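You operate a simulated robot arm through the tools that you are given. There is no shell and no other tool.

Carry out the task below with a simulated robot arm. There is one attempt and no reset: what you move stays moved.

Task
One laptop charges slowly: shut both down, switch both chargers off and label its charger FAIL.
Fine: the charger with the red band feeds the silver laptop, the one with the blue band the laptop with the purple sticker; read both screens while they are lit; press the label on top of the charger.
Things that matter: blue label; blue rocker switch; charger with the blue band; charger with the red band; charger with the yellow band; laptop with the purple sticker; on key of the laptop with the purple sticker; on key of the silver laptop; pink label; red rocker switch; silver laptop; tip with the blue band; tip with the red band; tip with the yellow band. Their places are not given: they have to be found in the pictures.

It is judged by the outcome, as a careful person would: the job done as asked, and still so three seconds after it is handed in. It fails if anything else is knocked over, pushed out of place, dropped, spilled or broken.

Robot
A 6-joint arm with a three-finger gripper, fixed in place. Base frame: the origin is on the floor under the middle of its stand, x ahead of it, y to its left, z up; the work surface is at about z = 900. Readings come in mm, rad, newtons and seconds.
It reaches about 1213 mm from its shoulder. Its first joint turns from -2.897 to 2.897 rad. Payload 4.89 kg.
The tool frame sits at the grasp point between the pads (the TCP): z along the fingers, y along the line on which they close. The tips reach 30 mm beyond it. The gripper opens to 164 mm; its body begins 125 mm behind the TCP.
Orientation is that of the tool frame in the base frame, as a unit quaternion [x, y, z, w]. With the fingers straight down and closing along the base's y, the tool's x points along the base's -x, its y along +y and its z along -z.

Tools
- The arm moves only by the tool play_rows. Its argument "motion" is one flat list of numbers, 6 for each row, row after row: the shift along the base's x, y, z in mm, then the turn, a rotation vector about the base's x, y, z in rad. In form: [dx, dy, dz, ax, ay, az, dx, dy, dz, ax, ay, az, ...]. A call has 1 to 20 rows; each row shifts and turns the commanded pose from where the row before left it. "jaw" is the finger opening in mm, from 0 to 164, set as the call begins (left out, the last holds). Rows are played at 5 a second. More than 50 mm and 0.15 rad between two rows, or a gripper value outside its range, and nothing of the call is played. A pose out of reach is approached as far as the arm can. The call stops where the force on the tool passes 90 N (or 10 N more than at its start, if that is more) or the arm is blocked; 0.2 s more then pass. The fingers move at their own pace (about 108 mm/s each) and stop on an object; they squeeze with about 39 N. The grip force told is the motor's: it shows also when the fingers shut on nothing. Time passes only in rows, and 0.2 s behind the last, so rows that do not move let the fingers close. It gives the time, the measured TCP pose, the force on the tool (base axes), the opening and the grip force at its end, in the units of the frame above (readings bear some noise), with the torque about the TCP (base axes, N m) and any sound that the robot's microphone picked up, and new pictures: "pictures" is both (left out), scene, wrist or none.
- Cameras (640 x 400 px; columns grow to the right, rows downward): "scene" is fixed at [219.7, 650.4, 1628]; the picture's right is [-0.58, -0.82, 0.00], its down [-0.50, 0.35, -0.79] and it looks along [0.65, -0.46, -0.61] (base axes); focal length 303 px, centre (320, 200). "wrist" rides on the gripper at [76, -2, -152] in the tool frame; the picture's right is [0.02, 1.00, 0.00], its down [-0.88, 0.02, -0.47] and it looks along [-0.47, 0.01, 0.88] (tool axes); focal length 247 px, centre (320, 200).
- lift_body(by): moves the trunk up (or, below 0, down) by that many mm; the arm rides with it, the base frame stays. It gives what a move gives, with no picture.
- probe_pixels(camera, pixels): there is no depth. For up to 12 entries [column, row, z] of the newest picture of that camera ("zoom" is the newest enlarged one), the place [x, y] in the base frame at which the ray of that pixel passes the height z, good to about 2 mm. It takes no simulated time.
- close_up(camera, box): a new picture of the part [left, top, right, bottom] of that camera's present view, enlarged. It takes no simulated time.
- hand_in(): hands the job in; it is judged then, once.

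Leave the gripper open and the arm clear of the work at the hand-in unless told otherwise.

The tools are called after ">>>" as name(argument=value, ...) on one line, values as JSON. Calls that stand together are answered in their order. play_rows: Moves the arm, as the interface text tells. Its arguments: {"type":"object","properties":{"motion":{"type":"array"},"jaw":{"type":"number"},"pictures":{"type":"string","enum":["both","scene","wrist","none"]}},"required":["motion"]} The other tools are called the same way: lift_body (by) moves the trunk up or down; probe_pixels (camera, pixels) gives the place at which the rays of pixels pass given heights; close_up (camera, box) takes an enlarged picture of a part of a camera's view; hand_in () hands the job in.

At the start:

```text
time_s: 0.0
position: [710.6, -48.5, 1277.6]
orientation: [0.0, 1.0, 0.0, 0.0]
force: [0.7, 1.1, 0.1]
moment: [0.01, 0.0, -0.03]
grip_width: 164.0
gripper_force: 0.0
trunk travel left (down, up): [-175.0, 215.0]
```

scene: 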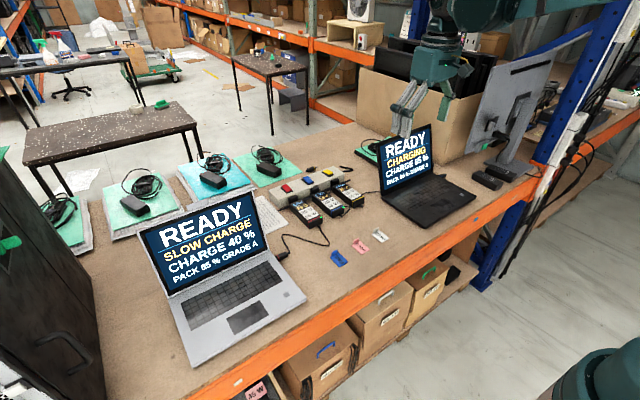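
wrist: 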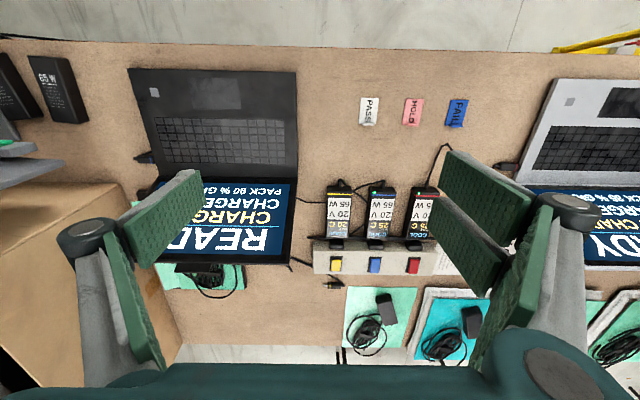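

I see two lit laptops: a silver one at the left of the scene picture (about 220,265) showing SLOW CHARGE, and a black one at about (425,180) showing CHARGING. There are three chargers and a three-switch strip in the middle. I'll take close-ups to read everything first.

>>> close_up(camera="scene", box=[260, 150, 400, 275])

>>> close_up(camera="scene", box=[130, 180, 310, 360])

>>> close_up(camera="scene", box=[350, 110, 510, 240])

>>> close_up(camera="wrist", box=[280, 80, 500, 300])

>>> close_up(camera="wrist", box=[120, 50, 320, 290])

```text
3.20 times, centred on (330, 212) of scene
```

zoom: 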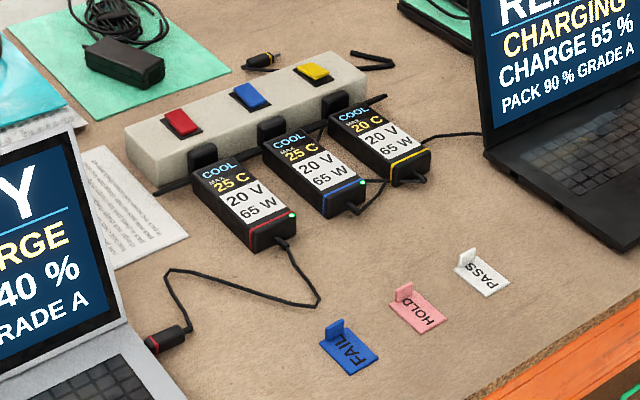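

```text
2.22 times, centred on (220, 270) of scene
```

zoom: 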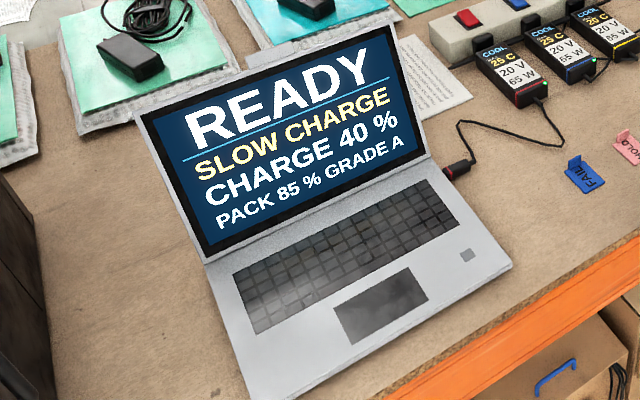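

```text
3.08 times, centred on (430, 175) of scene
```

zoom: 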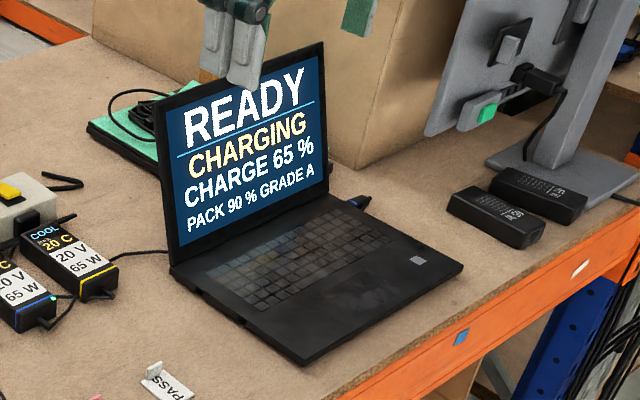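

```text
1.82 times, centred on (390, 190) of wrist
```

zoom: 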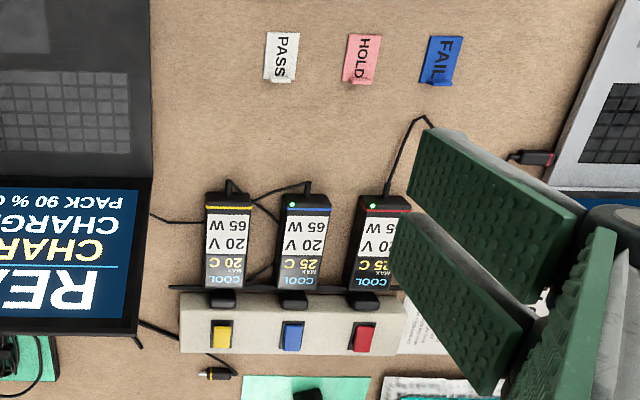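

```text
1.67 times, centred on (220, 170) of wrist
```

zoom: 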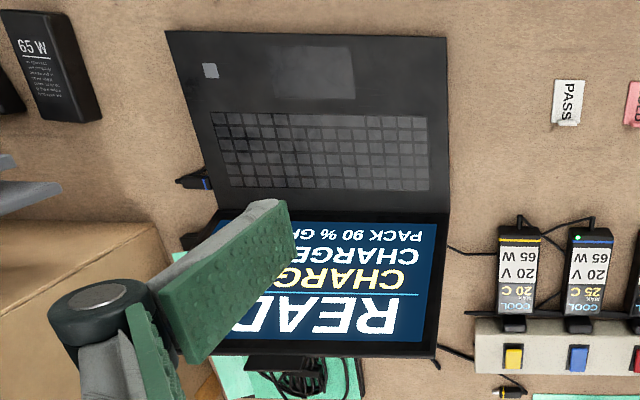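

The silver laptop reads SLOW CHARGE and the black one reads CHARGING (normal), so the charger with the red band is the one to label FAIL. The FAIL label is the blue one with a small upright tab. Next I'll probe where the keys, switches, chargers and label are.

>>> probe_pixels(camera="wrist", pixels=[[457, 112, 903], [413, 112, 903], [369, 111, 903], [569, 102, 918], [154, 91, 918], [335, 265, 940], [374, 265, 940], [413, 265, 940], [337, 215, 930], [380, 215, 930], [421, 215, 930], [332, 285, 903]])

>>> probe_pixels(camera="scene", pixels=[[339, 259, 900], [361, 246, 900], [382, 235, 900], [262, 301, 915], [456, 184, 915], [287, 188, 940], [306, 180, 940], [325, 172, 940], [306, 212, 930], [328, 202, 930], [348, 193, 930], [279, 254, 905]])

>>> close_up(camera="wrist", box=[400, 80, 500, 142])

>>> close_up(camera="scene", box=[320, 235, 384, 275])

>>> close_up(camera="scene", box=[275, 160, 371, 220])

>>> close_up(camera="wrist", box=[310, 180, 450, 290])

```text
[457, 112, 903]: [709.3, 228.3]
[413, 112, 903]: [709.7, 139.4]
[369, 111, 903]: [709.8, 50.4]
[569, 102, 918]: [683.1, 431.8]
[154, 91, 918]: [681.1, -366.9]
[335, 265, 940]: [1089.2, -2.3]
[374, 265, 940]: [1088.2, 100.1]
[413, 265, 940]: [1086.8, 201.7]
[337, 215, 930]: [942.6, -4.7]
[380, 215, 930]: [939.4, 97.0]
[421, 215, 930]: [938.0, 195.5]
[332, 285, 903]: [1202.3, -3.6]
```

```text
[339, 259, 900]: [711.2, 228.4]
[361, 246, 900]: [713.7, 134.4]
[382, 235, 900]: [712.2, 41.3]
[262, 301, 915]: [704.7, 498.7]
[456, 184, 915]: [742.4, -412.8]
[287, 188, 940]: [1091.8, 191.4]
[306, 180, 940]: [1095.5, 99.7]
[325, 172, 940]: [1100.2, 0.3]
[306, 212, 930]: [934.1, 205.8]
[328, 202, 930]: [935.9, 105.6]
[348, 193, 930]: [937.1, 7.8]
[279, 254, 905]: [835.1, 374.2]
```

```text
6.40 times, centred on (450, 111) of wrist
```

zoom: 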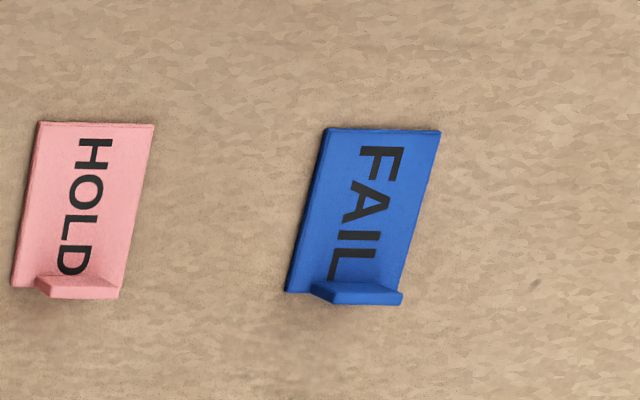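

```text
10.00 times, centred on (352, 255) of scene
```

zoom: 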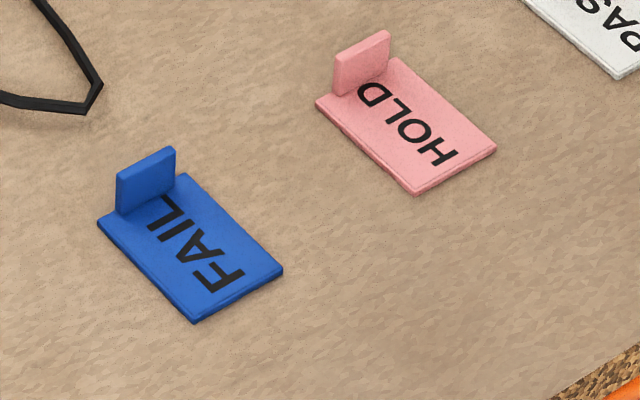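

```text
6.67 times, centred on (323, 190) of scene
```

zoom: 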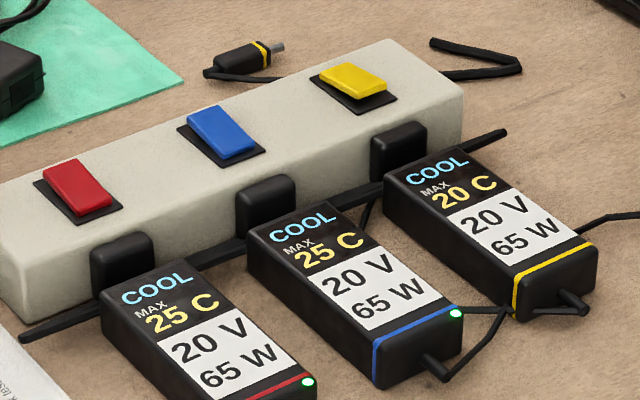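

```text
3.64 times, centred on (380, 235) of wrist
```

zoom: 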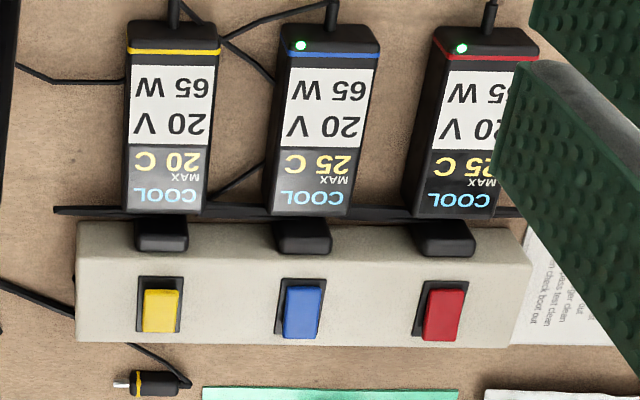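

All keys and switches are located roughly. I'll close the gripper in place, high above the table, to see how large the closed fingertips look before I use them for pressing.

>>> play_rows(motion=[0, 0, 0, 0, 0, 0, 0, 0, 0, 0, 0, 0, 0, 0, 0, 0, 0, 0, 0, 0, 0, 0, 0, 0, 0, 0, 0, 0, 0, 0], jaw=0)

```text
time_s: 1.2
position: [710.0, -48.3, 1277.4]
orientation: [0.0, 1.0, 0.001, 0.0]
force: [-0.5, -0.9, 0.6]
moment: [-0.02, 0.05, 0.03]
grip_width: 0.2
gripper_force: 38.7
trunk travel left (down, up): [-175.0, 215.0]
```

scene: 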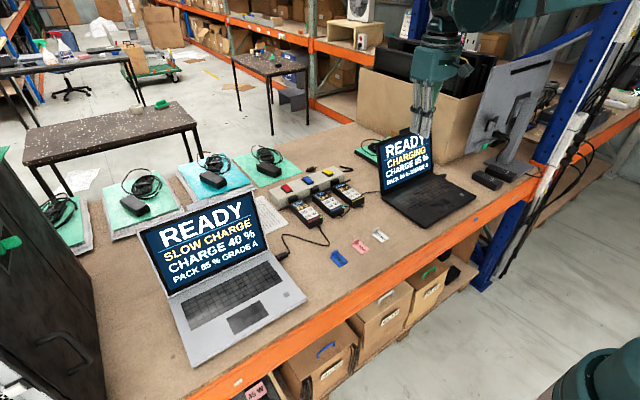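
wrist: 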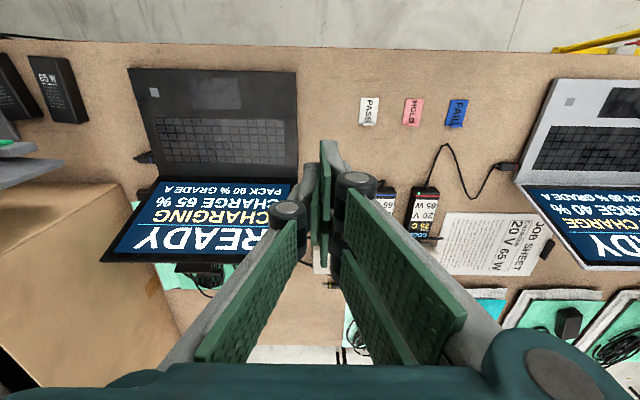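

There's a JOB SHEET on the table at about wrist (495,245). I'll read it and look at the fingertips.

>>> close_up(camera="wrist", box=[430, 200, 560, 281])

>>> close_up(camera="wrist", box=[220, 130, 460, 280])

>>> close_up(camera="scene", box=[240, 180, 304, 240])

>>> close_up(camera="scene", box=[390, 70, 470, 150])

```text
4.92 times, centred on (495, 240) of wrist
```

zoom: 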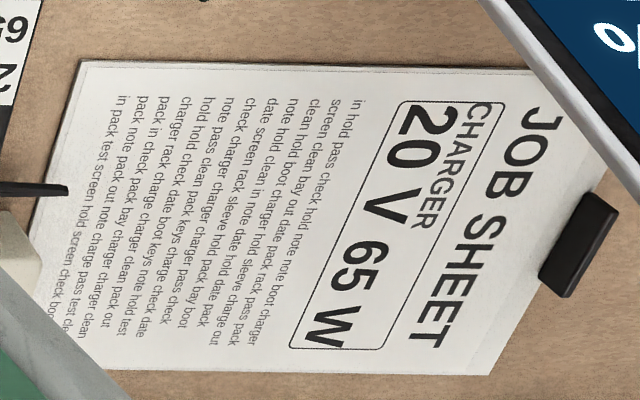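

```text
2.67 times, centred on (340, 205) of wrist
```

zoom: 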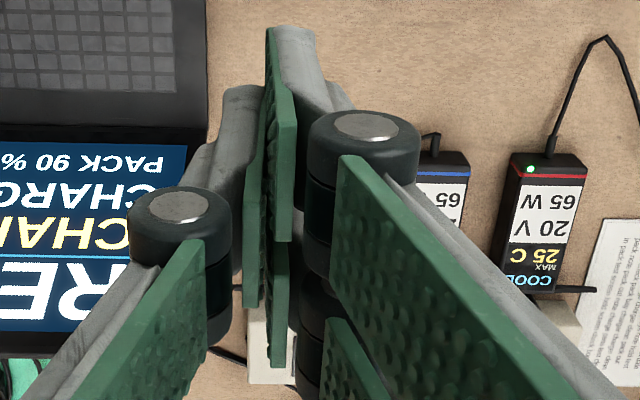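

```text
6.67 times, centred on (272, 210) of scene
```

zoom: 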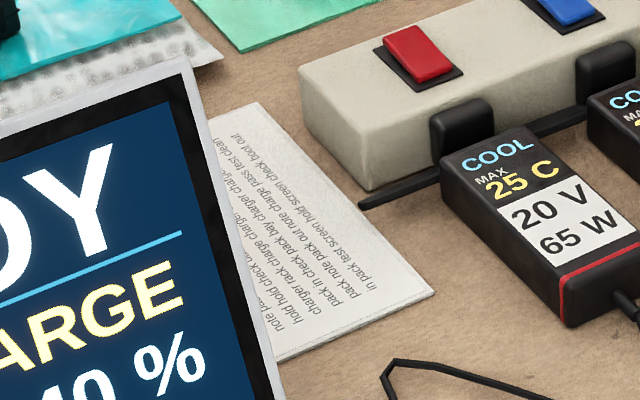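

```text
5.00 times, centred on (430, 110) of scene
```

zoom: 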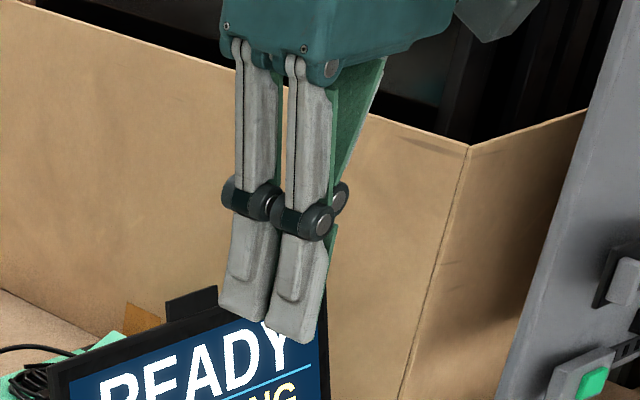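

The job sheet only gives the ratings (20 V, 65 W). The gripper has one thumb on the −y side and two fingers on the +y side, so I'll press keys with the thumb alone by tilting the tool. First I'll open the jaw and move above the switch strip to see which way the rockers tilt.

>>> play_rows(motion=[0, 37, 0, 0, 0, 0, 0, 37, 0, 0, 0, 0, 0, 37, 0, 0, 0, 0, 0, 37, 0, 0, 0, 0, 45, 0, 0, 0, 0, 0, 45, 0, 0, 0, 0, 0, 45, 0, 0, 0, 0, 0, 45, 0, 0, 0, 0, 0, 45, 0, 0, 0, 0, 0, 45, 0, 0, 0, 0, 0, 0, 0, -44, 0, 0, 0, 0, 0, -44, 0, 0, 0, 0, 0, -44, 0, 0, 0], jaw=164)

```text
time_s: 4.0
position: [979.9, 99.4, 1146.3]
orientation: [0.0, 1.0, 0.0, 0.0]
force: [-0.3, 0.9, 0.3]
moment: [-0.01, -0.21, 0.0]
grip_width: 163.9
gripper_force: 0.0
trunk travel left (down, up): [-175.0, 215.0]
```

scene: 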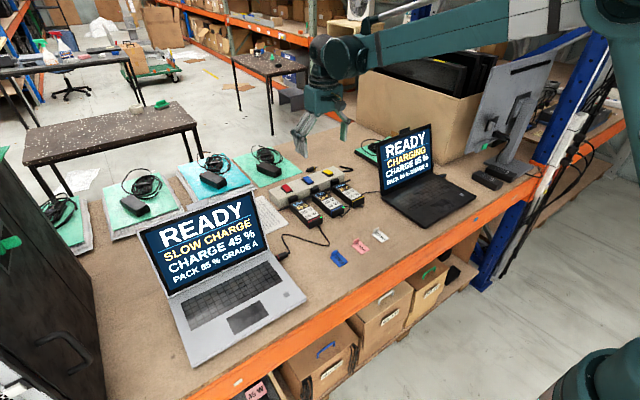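
wrist: 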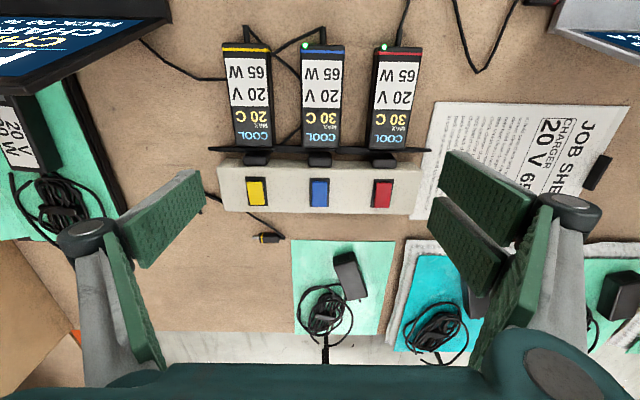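

Charger readouts have climbed to 30 °C, so they warm up over time and I should not dawdle. I'll zoom in on the rockers.

>>> close_up(camera="wrist", box=[210, 150, 430, 260])

>>> close_up(camera="wrist", box=[300, 165, 400, 215])

>>> close_up(camera="scene", box=[275, 160, 371, 220])

>>> close_up(camera="wrist", box=[210, 20, 430, 170])

>>> probe_pixels(camera="wrist", pixels=[[256, 193, 945], [319, 193, 945], [382, 193, 945], [319, 180, 945], [319, 206, 945], [389, 50, 930], [389, 140, 930], [320, 140, 930], [218, 190, 940], [420, 190, 940], [389, 95, 930]])

>>> probe_pixels(camera="scene", pixels=[[286.5, 188, 945], [305.6, 179.5, 945], [286, 295, 915], [461.5, 194.5, 915], [286, 295, 920], [461.5, 194.5, 920]])

```text
2.91 times, centred on (320, 205) of wrist
```

zoom: 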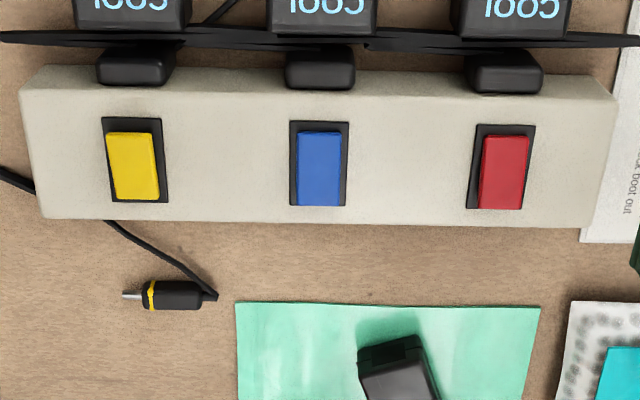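

```text
6.40 times, centred on (350, 190) of wrist
```

zoom: 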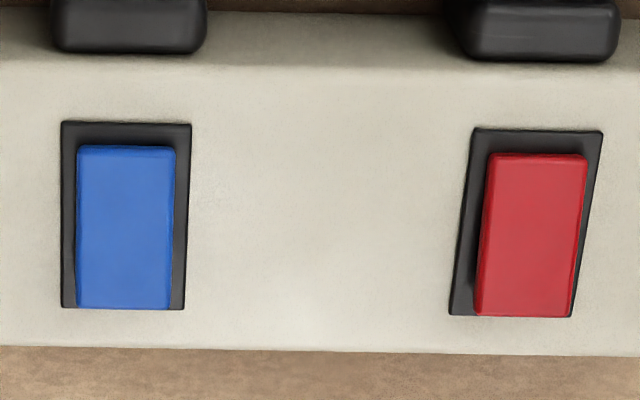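

```text
6.67 times, centred on (323, 190) of scene
```

zoom: 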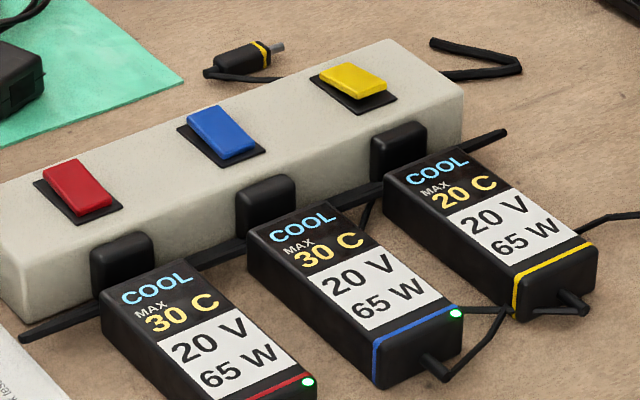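

```text
2.67 times, centred on (320, 95) of wrist
```

zoom: 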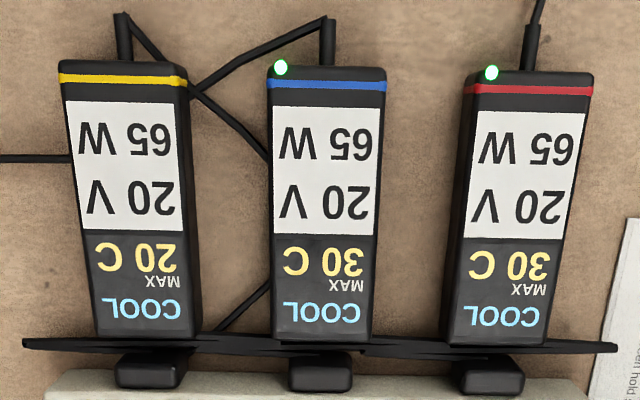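

```text
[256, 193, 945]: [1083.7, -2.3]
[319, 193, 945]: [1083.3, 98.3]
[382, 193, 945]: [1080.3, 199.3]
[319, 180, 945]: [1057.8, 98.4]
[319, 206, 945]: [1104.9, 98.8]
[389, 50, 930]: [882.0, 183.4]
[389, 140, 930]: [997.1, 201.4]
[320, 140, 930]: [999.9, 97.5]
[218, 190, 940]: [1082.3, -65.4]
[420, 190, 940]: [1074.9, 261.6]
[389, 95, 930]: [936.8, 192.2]
```

```text
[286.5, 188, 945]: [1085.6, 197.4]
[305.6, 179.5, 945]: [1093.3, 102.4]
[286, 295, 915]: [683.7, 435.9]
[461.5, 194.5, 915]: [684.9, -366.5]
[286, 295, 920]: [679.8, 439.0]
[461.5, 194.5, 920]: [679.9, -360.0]
```

The red and blue rockers are tilted with the far (+x) end raised, while yellow (off) has its near end raised. So switching off means pressing the far end, at about x 1098. I'll re-read both screens now (this takes no simulated time).

>>> close_up(camera="scene", box=[360, 110, 480, 230])

>>> close_up(camera="scene", box=[140, 190, 310, 360])

>>> close_up(camera="scene", box=[430, 160, 490, 220])

>>> close_up(camera="scene", box=[260, 270, 320, 320])

```text
3.33 times, centred on (420, 170) of scene
```

zoom: 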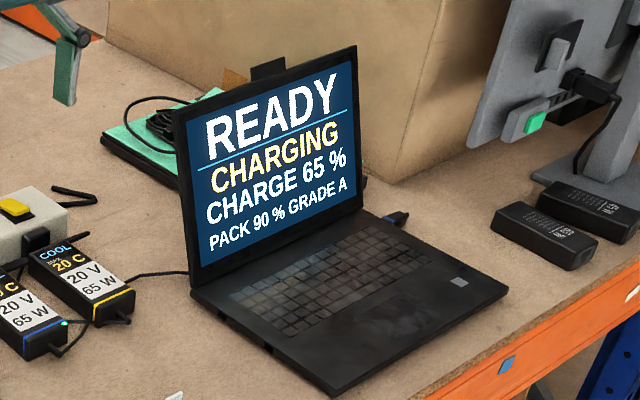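

```text
2.35 times, centred on (225, 275) of scene
```

zoom: 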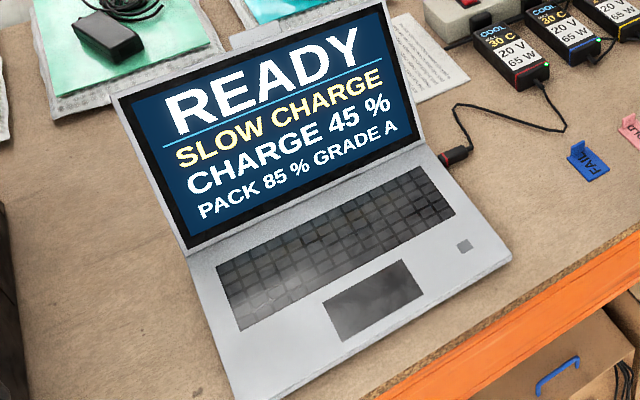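

```text
6.67 times, centred on (460, 190) of scene
```

zoom: 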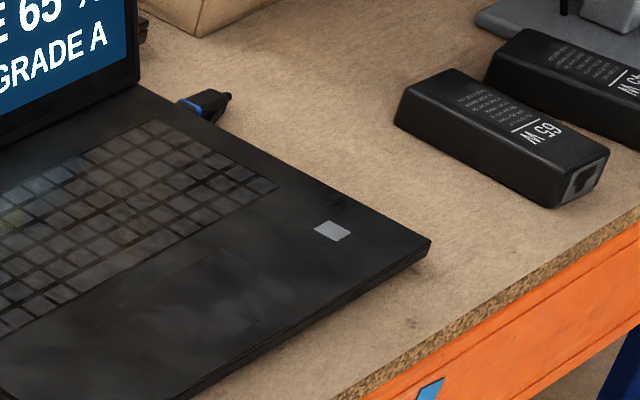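

```text
8.00 times, centred on (290, 295) of scene
```

zoom: 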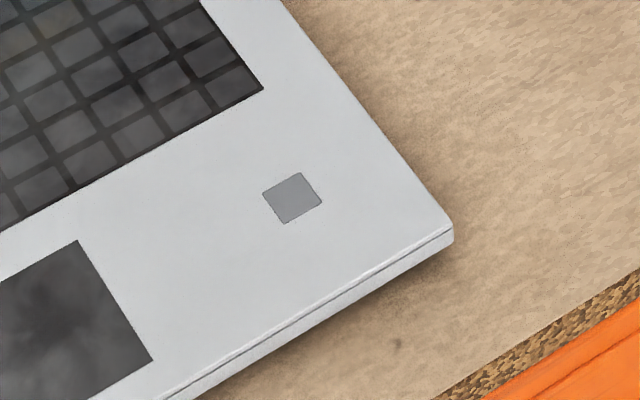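

Both screens are confirmed: the silver one is SLOW CHARGE, the one with the blue plug is CHARGING. The silver key triangulates to about (684, 435, 914) and the black key to about (684, −368, 914). I'll back off, then hover the tilted thumb over the silver key.

>>> play_rows(motion=[-49, 0, 0, 0, 0, 0, -49, 0, 0, 0, 0, 0, -49, 0, 0, 0, 0, 0, -49, 0, 0, 0, 0, 0, -49, 0, 0, 0, 0, 0, -49, 0, 0, 0, 0, 0, -2, 45.8, -18, 0.1, 0, 0, 0, 45.8, -18, 0.1, 0, 0, 0, 45.8, -18, 0.1, 0, 0, 0, 45.8, -18, 0, 0, 0, 0, 45.8, -18, 0, 0, 0, 0, 45.8, -18, 0, 0, 0, 0, 45.8, -18, 0, 0, 0, 0, 45.8, -18, 0, 0, 0], jaw=60)

```text
time_s: 7.0
position: [685.4, 463.8, 1001.3]
orientation: [0.001, 0.989, 0.15, 0.0]
force: [-0.5, -0.3, 1.7]
moment: [0.23, -0.01, -0.02]
grip_width: 59.9
gripper_force: 0.1
trunk travel left (down, up): [-175.0, 215.0]
```

scene: 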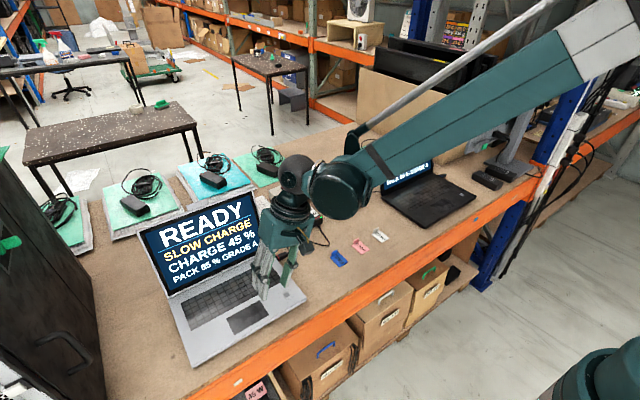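
wrist: 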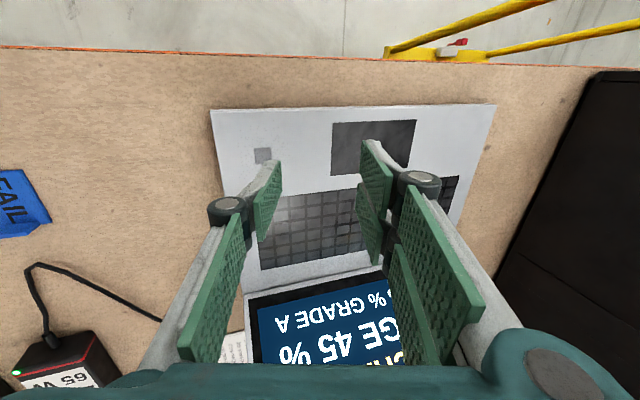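

The thumb tip is at about (268,172) and the key just above it at (262,156) in the wrist view. Zooming in to align.

>>> close_up(camera="wrist", box=[210, 130, 310, 200])

>>> close_up(camera="scene", box=[230, 240, 330, 320])

>>> probe_pixels(camera="wrist", pixels=[[262, 156, 914], [268, 165, 960], [280, 162, 960], [266, 175, 960]])

```text
5.71 times, centred on (260, 165) of wrist
```

zoom: 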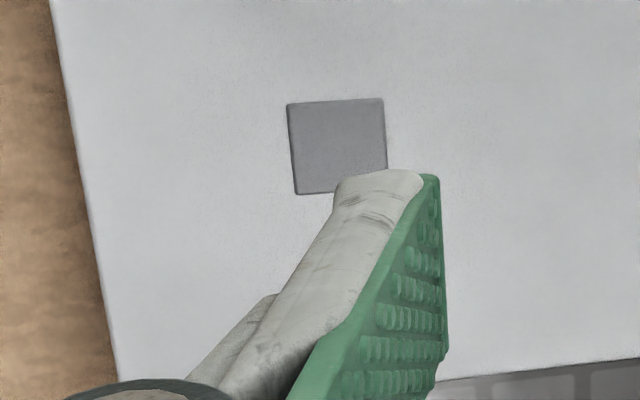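

```text
5.00 times, centred on (280, 280) of scene
```

zoom: 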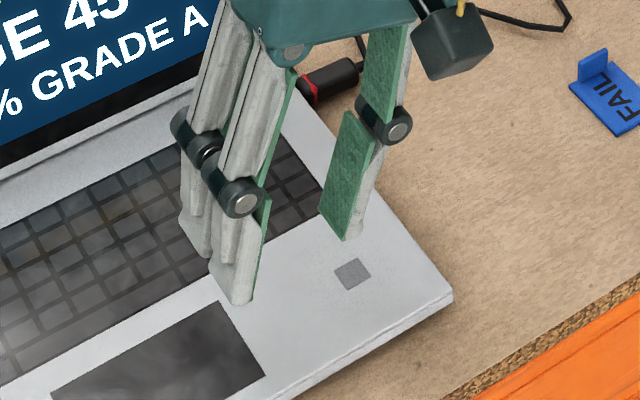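

```text
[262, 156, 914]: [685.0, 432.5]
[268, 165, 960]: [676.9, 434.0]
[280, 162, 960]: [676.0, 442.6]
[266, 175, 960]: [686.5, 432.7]
```

The tip sits at about (685, 436), centred over the key. I'll descend most of the way.

>>> play_rows(motion=[0, -2, -20, 0, 0, 0, 0, 0, -18, 0, 0, 0], pictures="wrist")

>>> close_up(camera="wrist", box=[210, 130, 310, 200])

>>> close_up(camera="scene", box=[230, 240, 330, 320])

```text
time_s: 7.6
position: [684.2, 464.0, 963.1]
orientation: [0.0, 0.989, 0.149, 0.0]
force: [-1.0, -0.2, 0.2]
moment: [0.0, -0.08, -0.07]
grip_width: 59.9
gripper_force: 0.2
trunk travel left (down, up): [-175.0, 215.0]
```

wrist: 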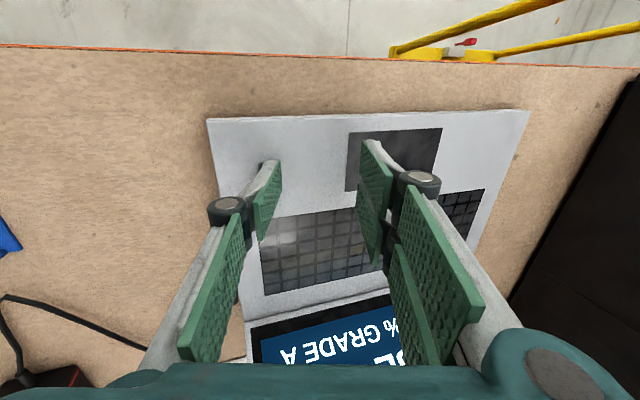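

```text
5.71 times, centred on (260, 165) of wrist
```

zoom: 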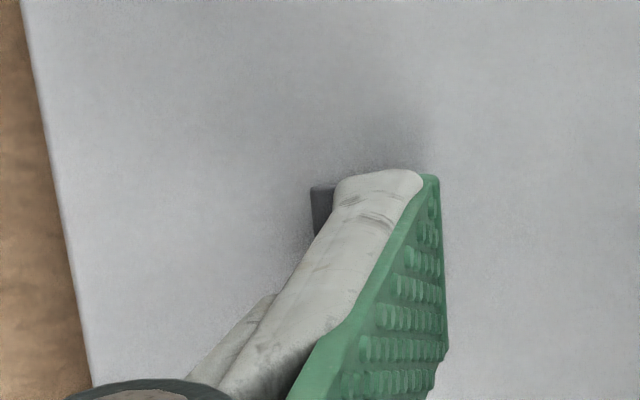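

```text
5.00 times, centred on (280, 280) of scene
```

zoom: 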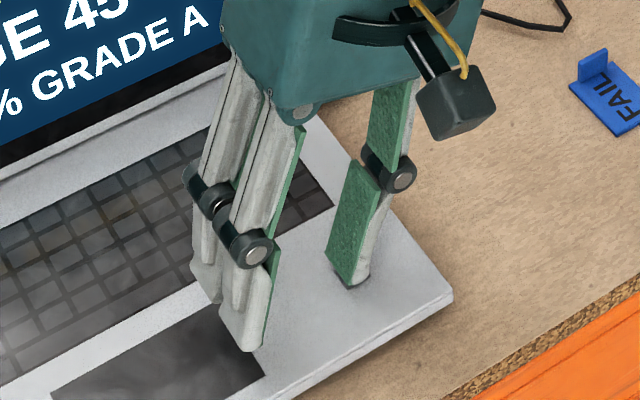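

The tip is centred over the key and only a few millimetres above it. Now pressing gently in small steps.

>>> play_rows(motion=[0, 0, -4, 0, 0, 0, 0, 0, -2, 0, 0, 0, 0, 0, -2, 0, 0, 0], pictures="scene")

```text
time_s: 8.4
position: [685.2, 462.1, 956.6]
orientation: [0.0, 0.989, 0.15, 0.0]
force: [3.6, -8.1, 16.1]
moment: [-0.7, -0.12, 0.12]
grip_width: 62.8
gripper_force: 2.1
trunk travel left (down, up): [-175.0, 215.0]
heard: click
```

scene: 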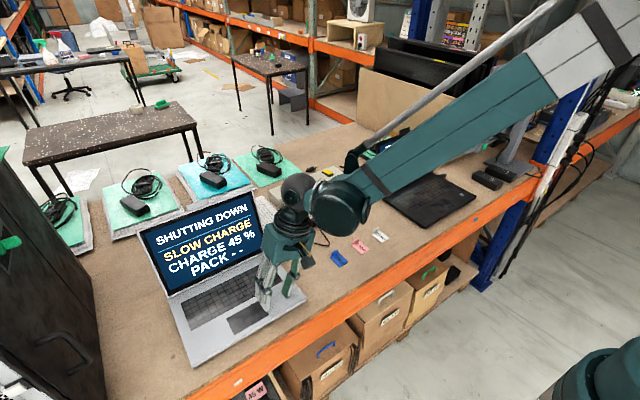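

I heard a click, and the silver screen shows SHUTTING DOWN. I'll lift off and travel to the black laptop's key, staying at x≈685 in front of the screens.

>>> play_rows(motion=[0, 0, 35, 0, 0, 0, 0, 0, 45, 0, 0, 0, 0, -47.2, 0, 0, 0, 0, 0, -47.2, 0, 0, 0, 0, 0, -47.2, 0, 0, 0, 0, 0, -47.2, 0, 0, 0, 0, 0, -47.2, 0, 0, 0, 0, 0, -47.2, 0, 0, 0, 0, 0, -47.2, 0, 0, 0, 0, 0, -47.2, 0, 0, 0, 0, 0, -47.2, 0, 0, 0, 0, 0, -47.2, 0, 0, 0, 0, 0, -47.2, 0, 0, 0, 0, 0, -47.2, 0, 0, 0, 0, 0, -47.2, 0, 0, 0, 0, 0, -47.2, 0, 0, 0, 0, 0, -47.2, 0, 0, 0, 0, 0, -47.2, 0, 0, 0, 0, 0, -47.2, 0, 0, 0, 0, 0, 0, -45, 0, 0, 0])

>>> close_up(camera="scene", box=[390, 120, 490, 220])

>>> close_up(camera="wrist", box=[210, 130, 310, 200])

>>> close_up(camera="scene", box=[130, 180, 380, 360])

```text
time_s: 12.6
position: [683.1, -339.3, 991.1]
orientation: [0.0, 0.989, 0.149, 0.0]
force: [-0.1, 0.6, 0.8]
moment: [-0.08, -0.16, -0.06]
grip_width: 60.1
gripper_force: 0.1
trunk travel left (down, up): [-175.0, 215.0]
```

scene: 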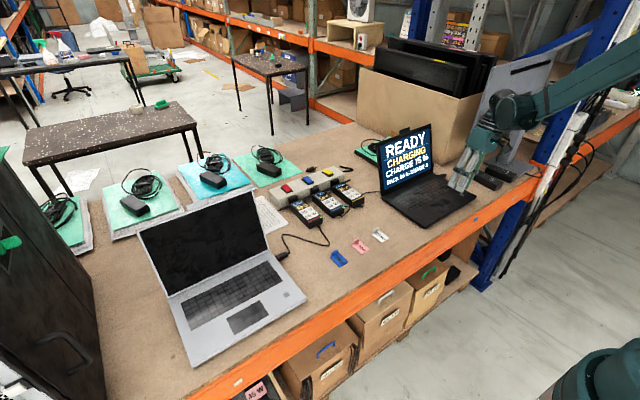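
wrist: 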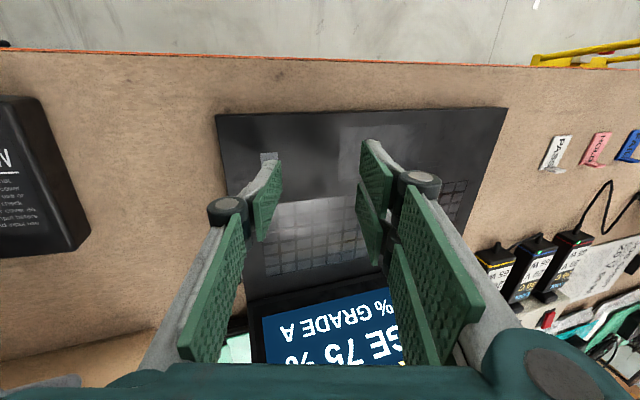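

```text
4.00 times, centred on (440, 170) of scene
```

zoom: 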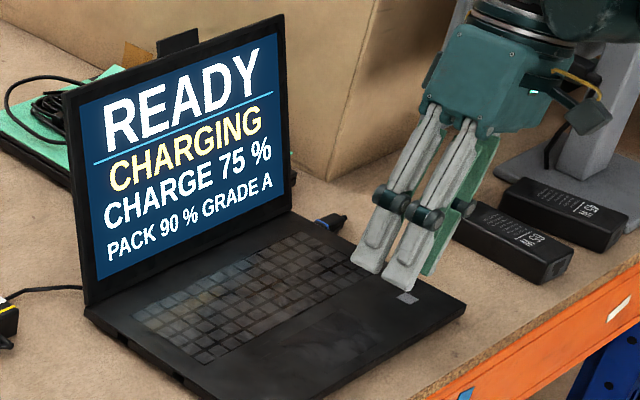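

```text
5.71 times, centred on (260, 165) of wrist
```

zoom: 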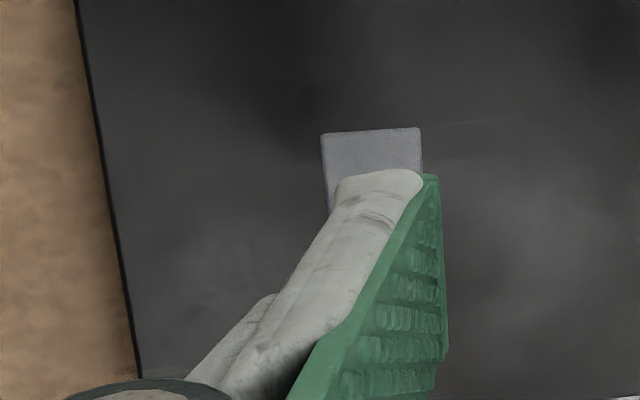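

```text
2.22 times, centred on (255, 270) of scene
```

zoom: 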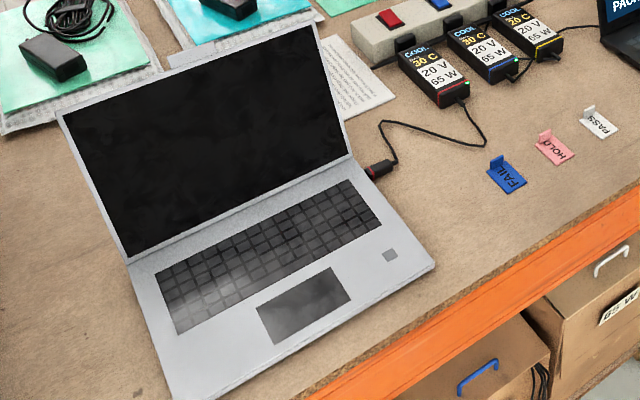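

The silver laptop has gone dark. The black laptop (still lit, 75 %) has its key aligned right under the thumb. Descending to just above it.

>>> play_rows(motion=[0, 0, -28, 0, 0, 0], pictures="wrist")

>>> close_up(camera="wrist", box=[210, 130, 310, 200])

```text
time_s: 13.0
position: [682.5, -338.8, 962.1]
orientation: [0.0, 0.989, 0.15, 0.0]
force: [-0.6, -0.5, -0.1]
moment: [-0.01, -0.04, -0.01]
grip_width: 59.9
gripper_force: 0.1
trunk travel left (down, up): [-175.0, 215.0]
```

wrist: 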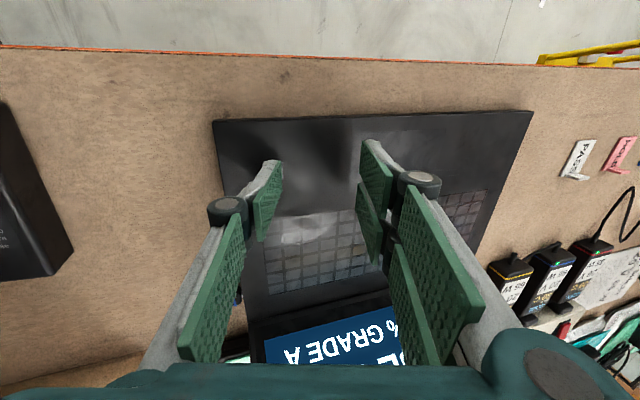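

```text
5.71 times, centred on (260, 165) of wrist
```

zoom: 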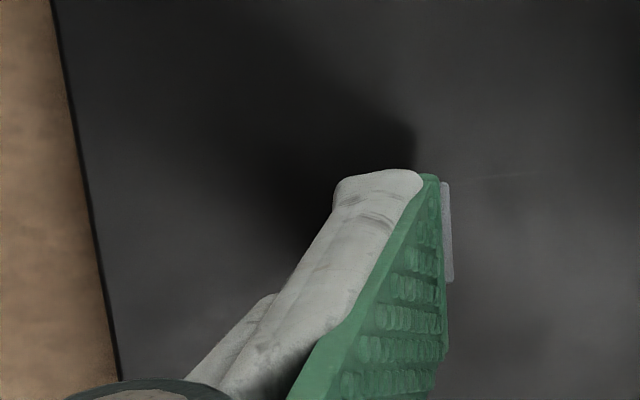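

The key's right edge shows at zoom column 453, so I'll shift 4 mm in +y and press in small steps.

>>> play_rows(motion=[0, 4, -3, 0, 0, 0, 0, 0, -2, 0, 0, 0, 0, 0, -2, 0, 0, 0], pictures="scene")

```text
time_s: 13.8
position: [683.2, -336.2, 957.2]
orientation: [0.002, 0.989, 0.149, 0.001]
force: [2.3, -8.7, 18.2]
moment: [-0.85, -0.11, 0.07]
grip_width: 62.5
gripper_force: 2.0
trunk travel left (down, up): [-175.0, 215.0]
heard: click
```

scene: 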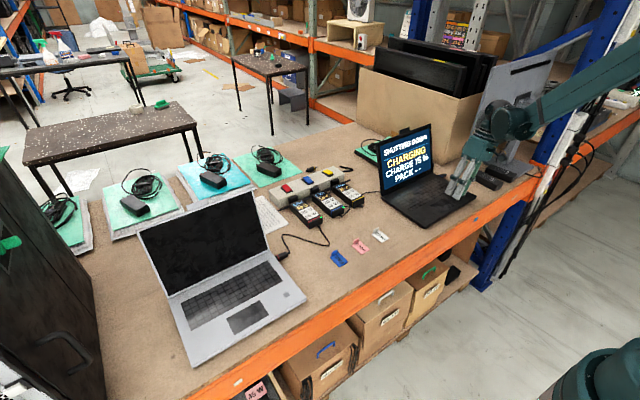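

I heard a click, and the black laptop shows SHUTTING DOWN. Next I'll lift and travel to hover the thumb over the far end of the blue rocker, about (1103, 99).

>>> play_rows(motion=[0, 0, 48, 0, 0, 0, 0, 0, 48, 0, 0, 0, 0, 46, 10, 0, 0, 0, 0, 46, 10, 0, 0, 0, 0, 46, 10, 0, 0, 0, 0, 46, 10, 0, 0, 0, 0, 46, 10, 0, 0, 0, 0, 46, 10, 0, 0, 0, 0, 46, 10, 0, 0, 0, 0, 46, 10, 0, 0, 0, 35, 33, 0, 0, 0, 0, 35, 33, 0, 0, 0, 0, 48, 4, -10, 0, 0, 0, 48, 4, -10, 0, 0, 0, 48, 4, -10, 0, 0, 0, 48, 4, -10, 0, 0, 0, 48, 4, -10, 0, 0, 0, 48, 4, -10, 0, 0, 0, 48, 4, -10, 0, 0, 0, 14, 0, 0, 0, 0, 0])

>>> close_up(camera="wrist", box=[190, 100, 390, 225])

>>> close_up(camera="scene", box=[260, 130, 380, 220])

>>> close_up(camera="scene", box=[360, 110, 480, 230])

```text
time_s: 18.0
position: [1103.7, 127.3, 1062.0]
orientation: [0.0, 0.989, 0.15, 0.0]
force: [0.0, 0.6, -0.4]
moment: [0.02, 0.05, 0.04]
grip_width: 59.9
gripper_force: 0.1
trunk travel left (down, up): [-175.0, 215.0]
```

scene: 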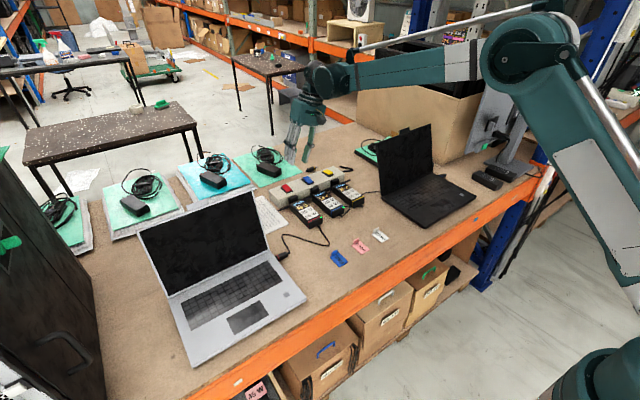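
wrist: 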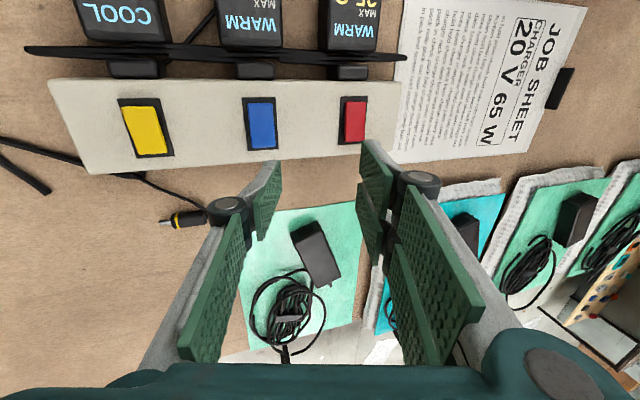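

```text
3.20 times, centred on (290, 162) of wrist
```

zoom: 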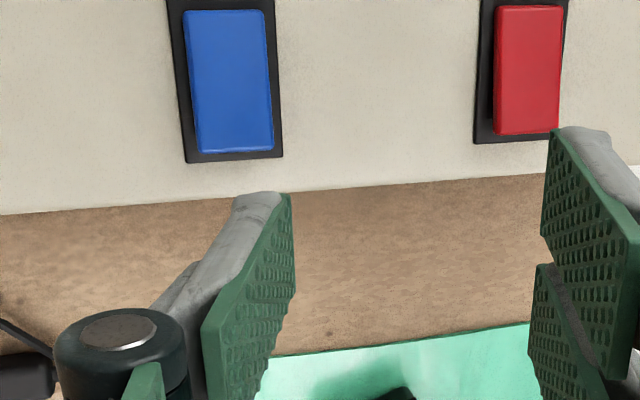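

```text
4.44 times, centred on (320, 175) of scene
```

zoom: 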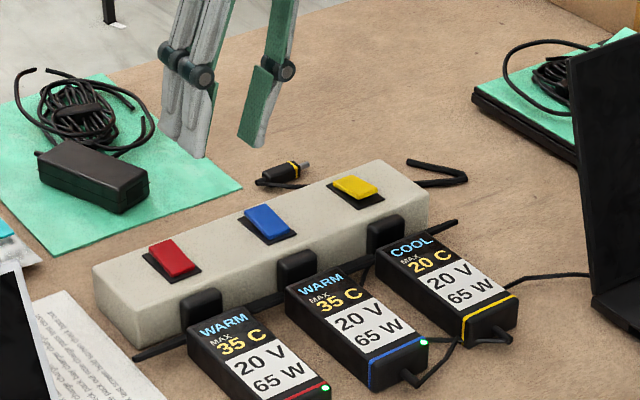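

```text
3.33 times, centred on (420, 170) of scene
```

zoom: 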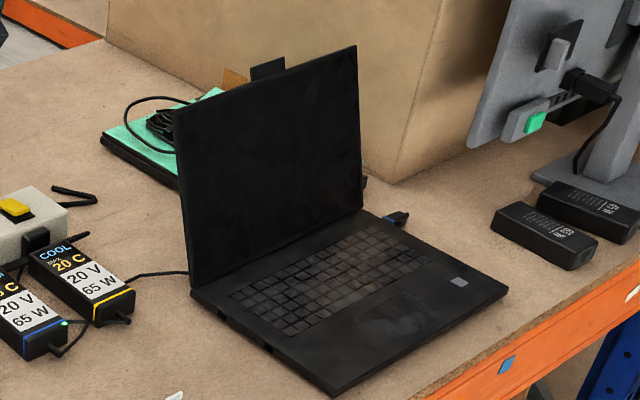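

Both laptops are now dark and the chargers read WARM 35 °C. I'll probe the exact position of the rockers from here.

>>> probe_pixels(camera="wrist", pixels=[[263, 147, 950], [260, 103, 945], [263, 150, 943], [258, 98, 943], [355, 141, 950], [355, 103, 945], [353, 143, 943], [274, 162, 1021], [268, 160, 1021], [146, 126, 947], [265, 161, 942]])

>>> close_up(camera="wrist", box=[220, 85, 300, 185])

```text
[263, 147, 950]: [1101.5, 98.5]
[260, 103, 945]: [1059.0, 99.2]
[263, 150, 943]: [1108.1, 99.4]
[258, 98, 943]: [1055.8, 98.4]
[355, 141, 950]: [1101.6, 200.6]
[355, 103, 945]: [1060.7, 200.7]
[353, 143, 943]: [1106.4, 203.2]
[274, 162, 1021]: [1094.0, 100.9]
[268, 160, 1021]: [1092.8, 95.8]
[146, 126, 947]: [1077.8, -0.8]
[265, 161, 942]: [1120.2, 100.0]
```

```text
4.00 times, centred on (260, 135) of wrist
```

zoom: 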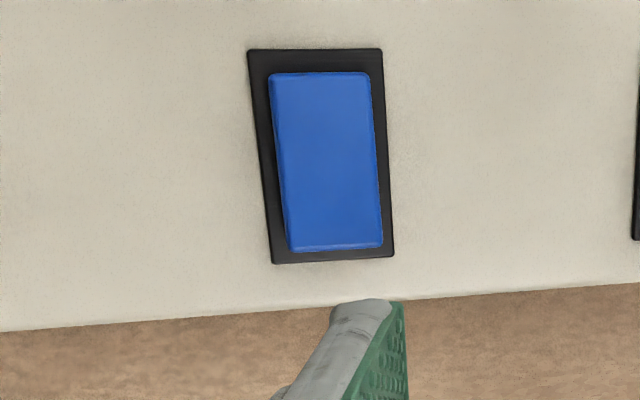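

The blue rocker spans x 1059–1101 at y≈99, and my thumb's near edge is at x≈1093. I'll shift 3 mm back and descend to just above it.

>>> play_rows(motion=[-3, 0, -40, 0, 0, 0, 0, 0, -22, 0, 0, 0], pictures="both")

>>> close_up(camera="wrist", box=[220, 85, 320, 205])

>>> close_up(camera="scene", box=[270, 150, 350, 210])

```text
time_s: 18.6
position: [1099.0, 126.3, 1000.3]
orientation: [0.0, 0.989, 0.15, 0.0]
force: [-1.0, -0.2, -0.5]
moment: [-0.08, -0.11, -0.03]
grip_width: 59.9
gripper_force: 0.1
trunk travel left (down, up): [-175.0, 215.0]
```

scene: 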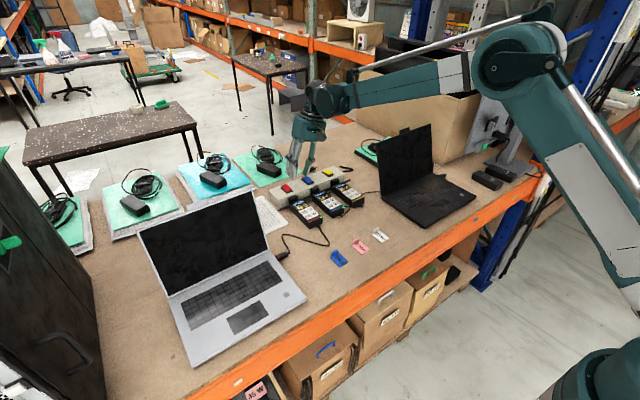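
wrist: 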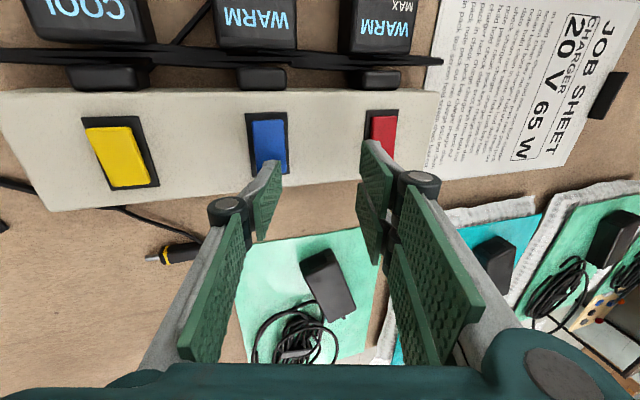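

```text
3.33 times, centred on (270, 145) of wrist
```

zoom: 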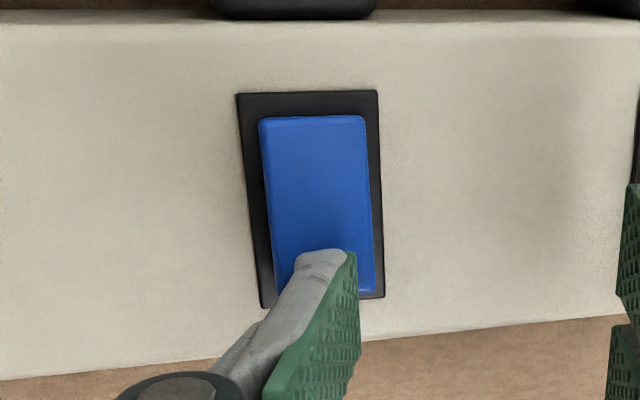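

```text
6.67 times, centred on (310, 180) of scene
```

zoom: 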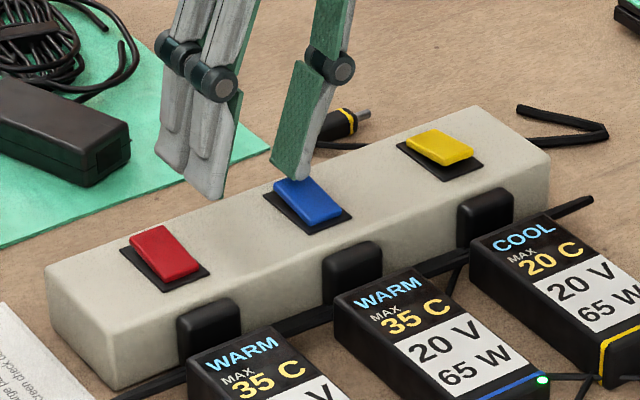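

The thumb covers the far end of the blue rocker. Pressing down in small steps.

>>> play_rows(motion=[0, 0, -7, 0, 0, 0, 0, 0, -3, 0, 0, 0, 0, 0, -3, 0, 0, 0], pictures="scene")

>>> close_up(camera="scene", box=[270, 150, 370, 220])

```text
time_s: 19.4
position: [1099.9, 126.6, 987.0]
orientation: [0.0, 0.989, 0.15, 0.0]
force: [0.8, -4.9, 10.1]
moment: [-0.54, 0.12, 0.11]
grip_width: 66.2
gripper_force: 2.6
trunk travel left (down, up): [-175.0, 215.0]
```

scene: 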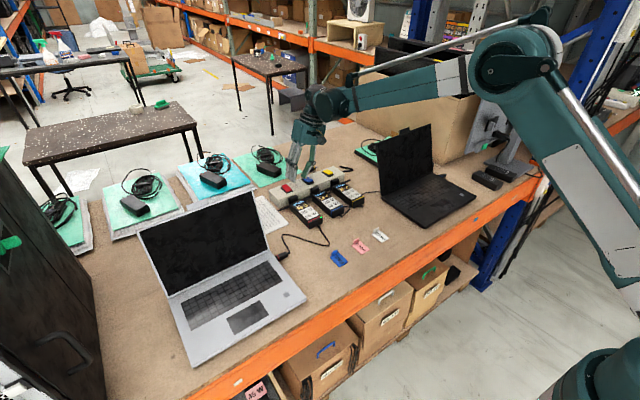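

```text
5.71 times, centred on (320, 185) of scene
```

zoom: 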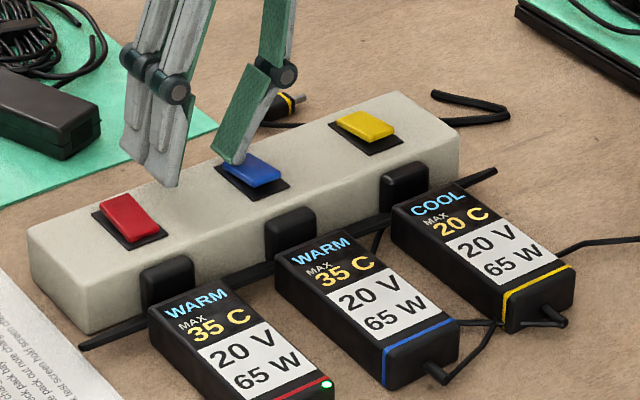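

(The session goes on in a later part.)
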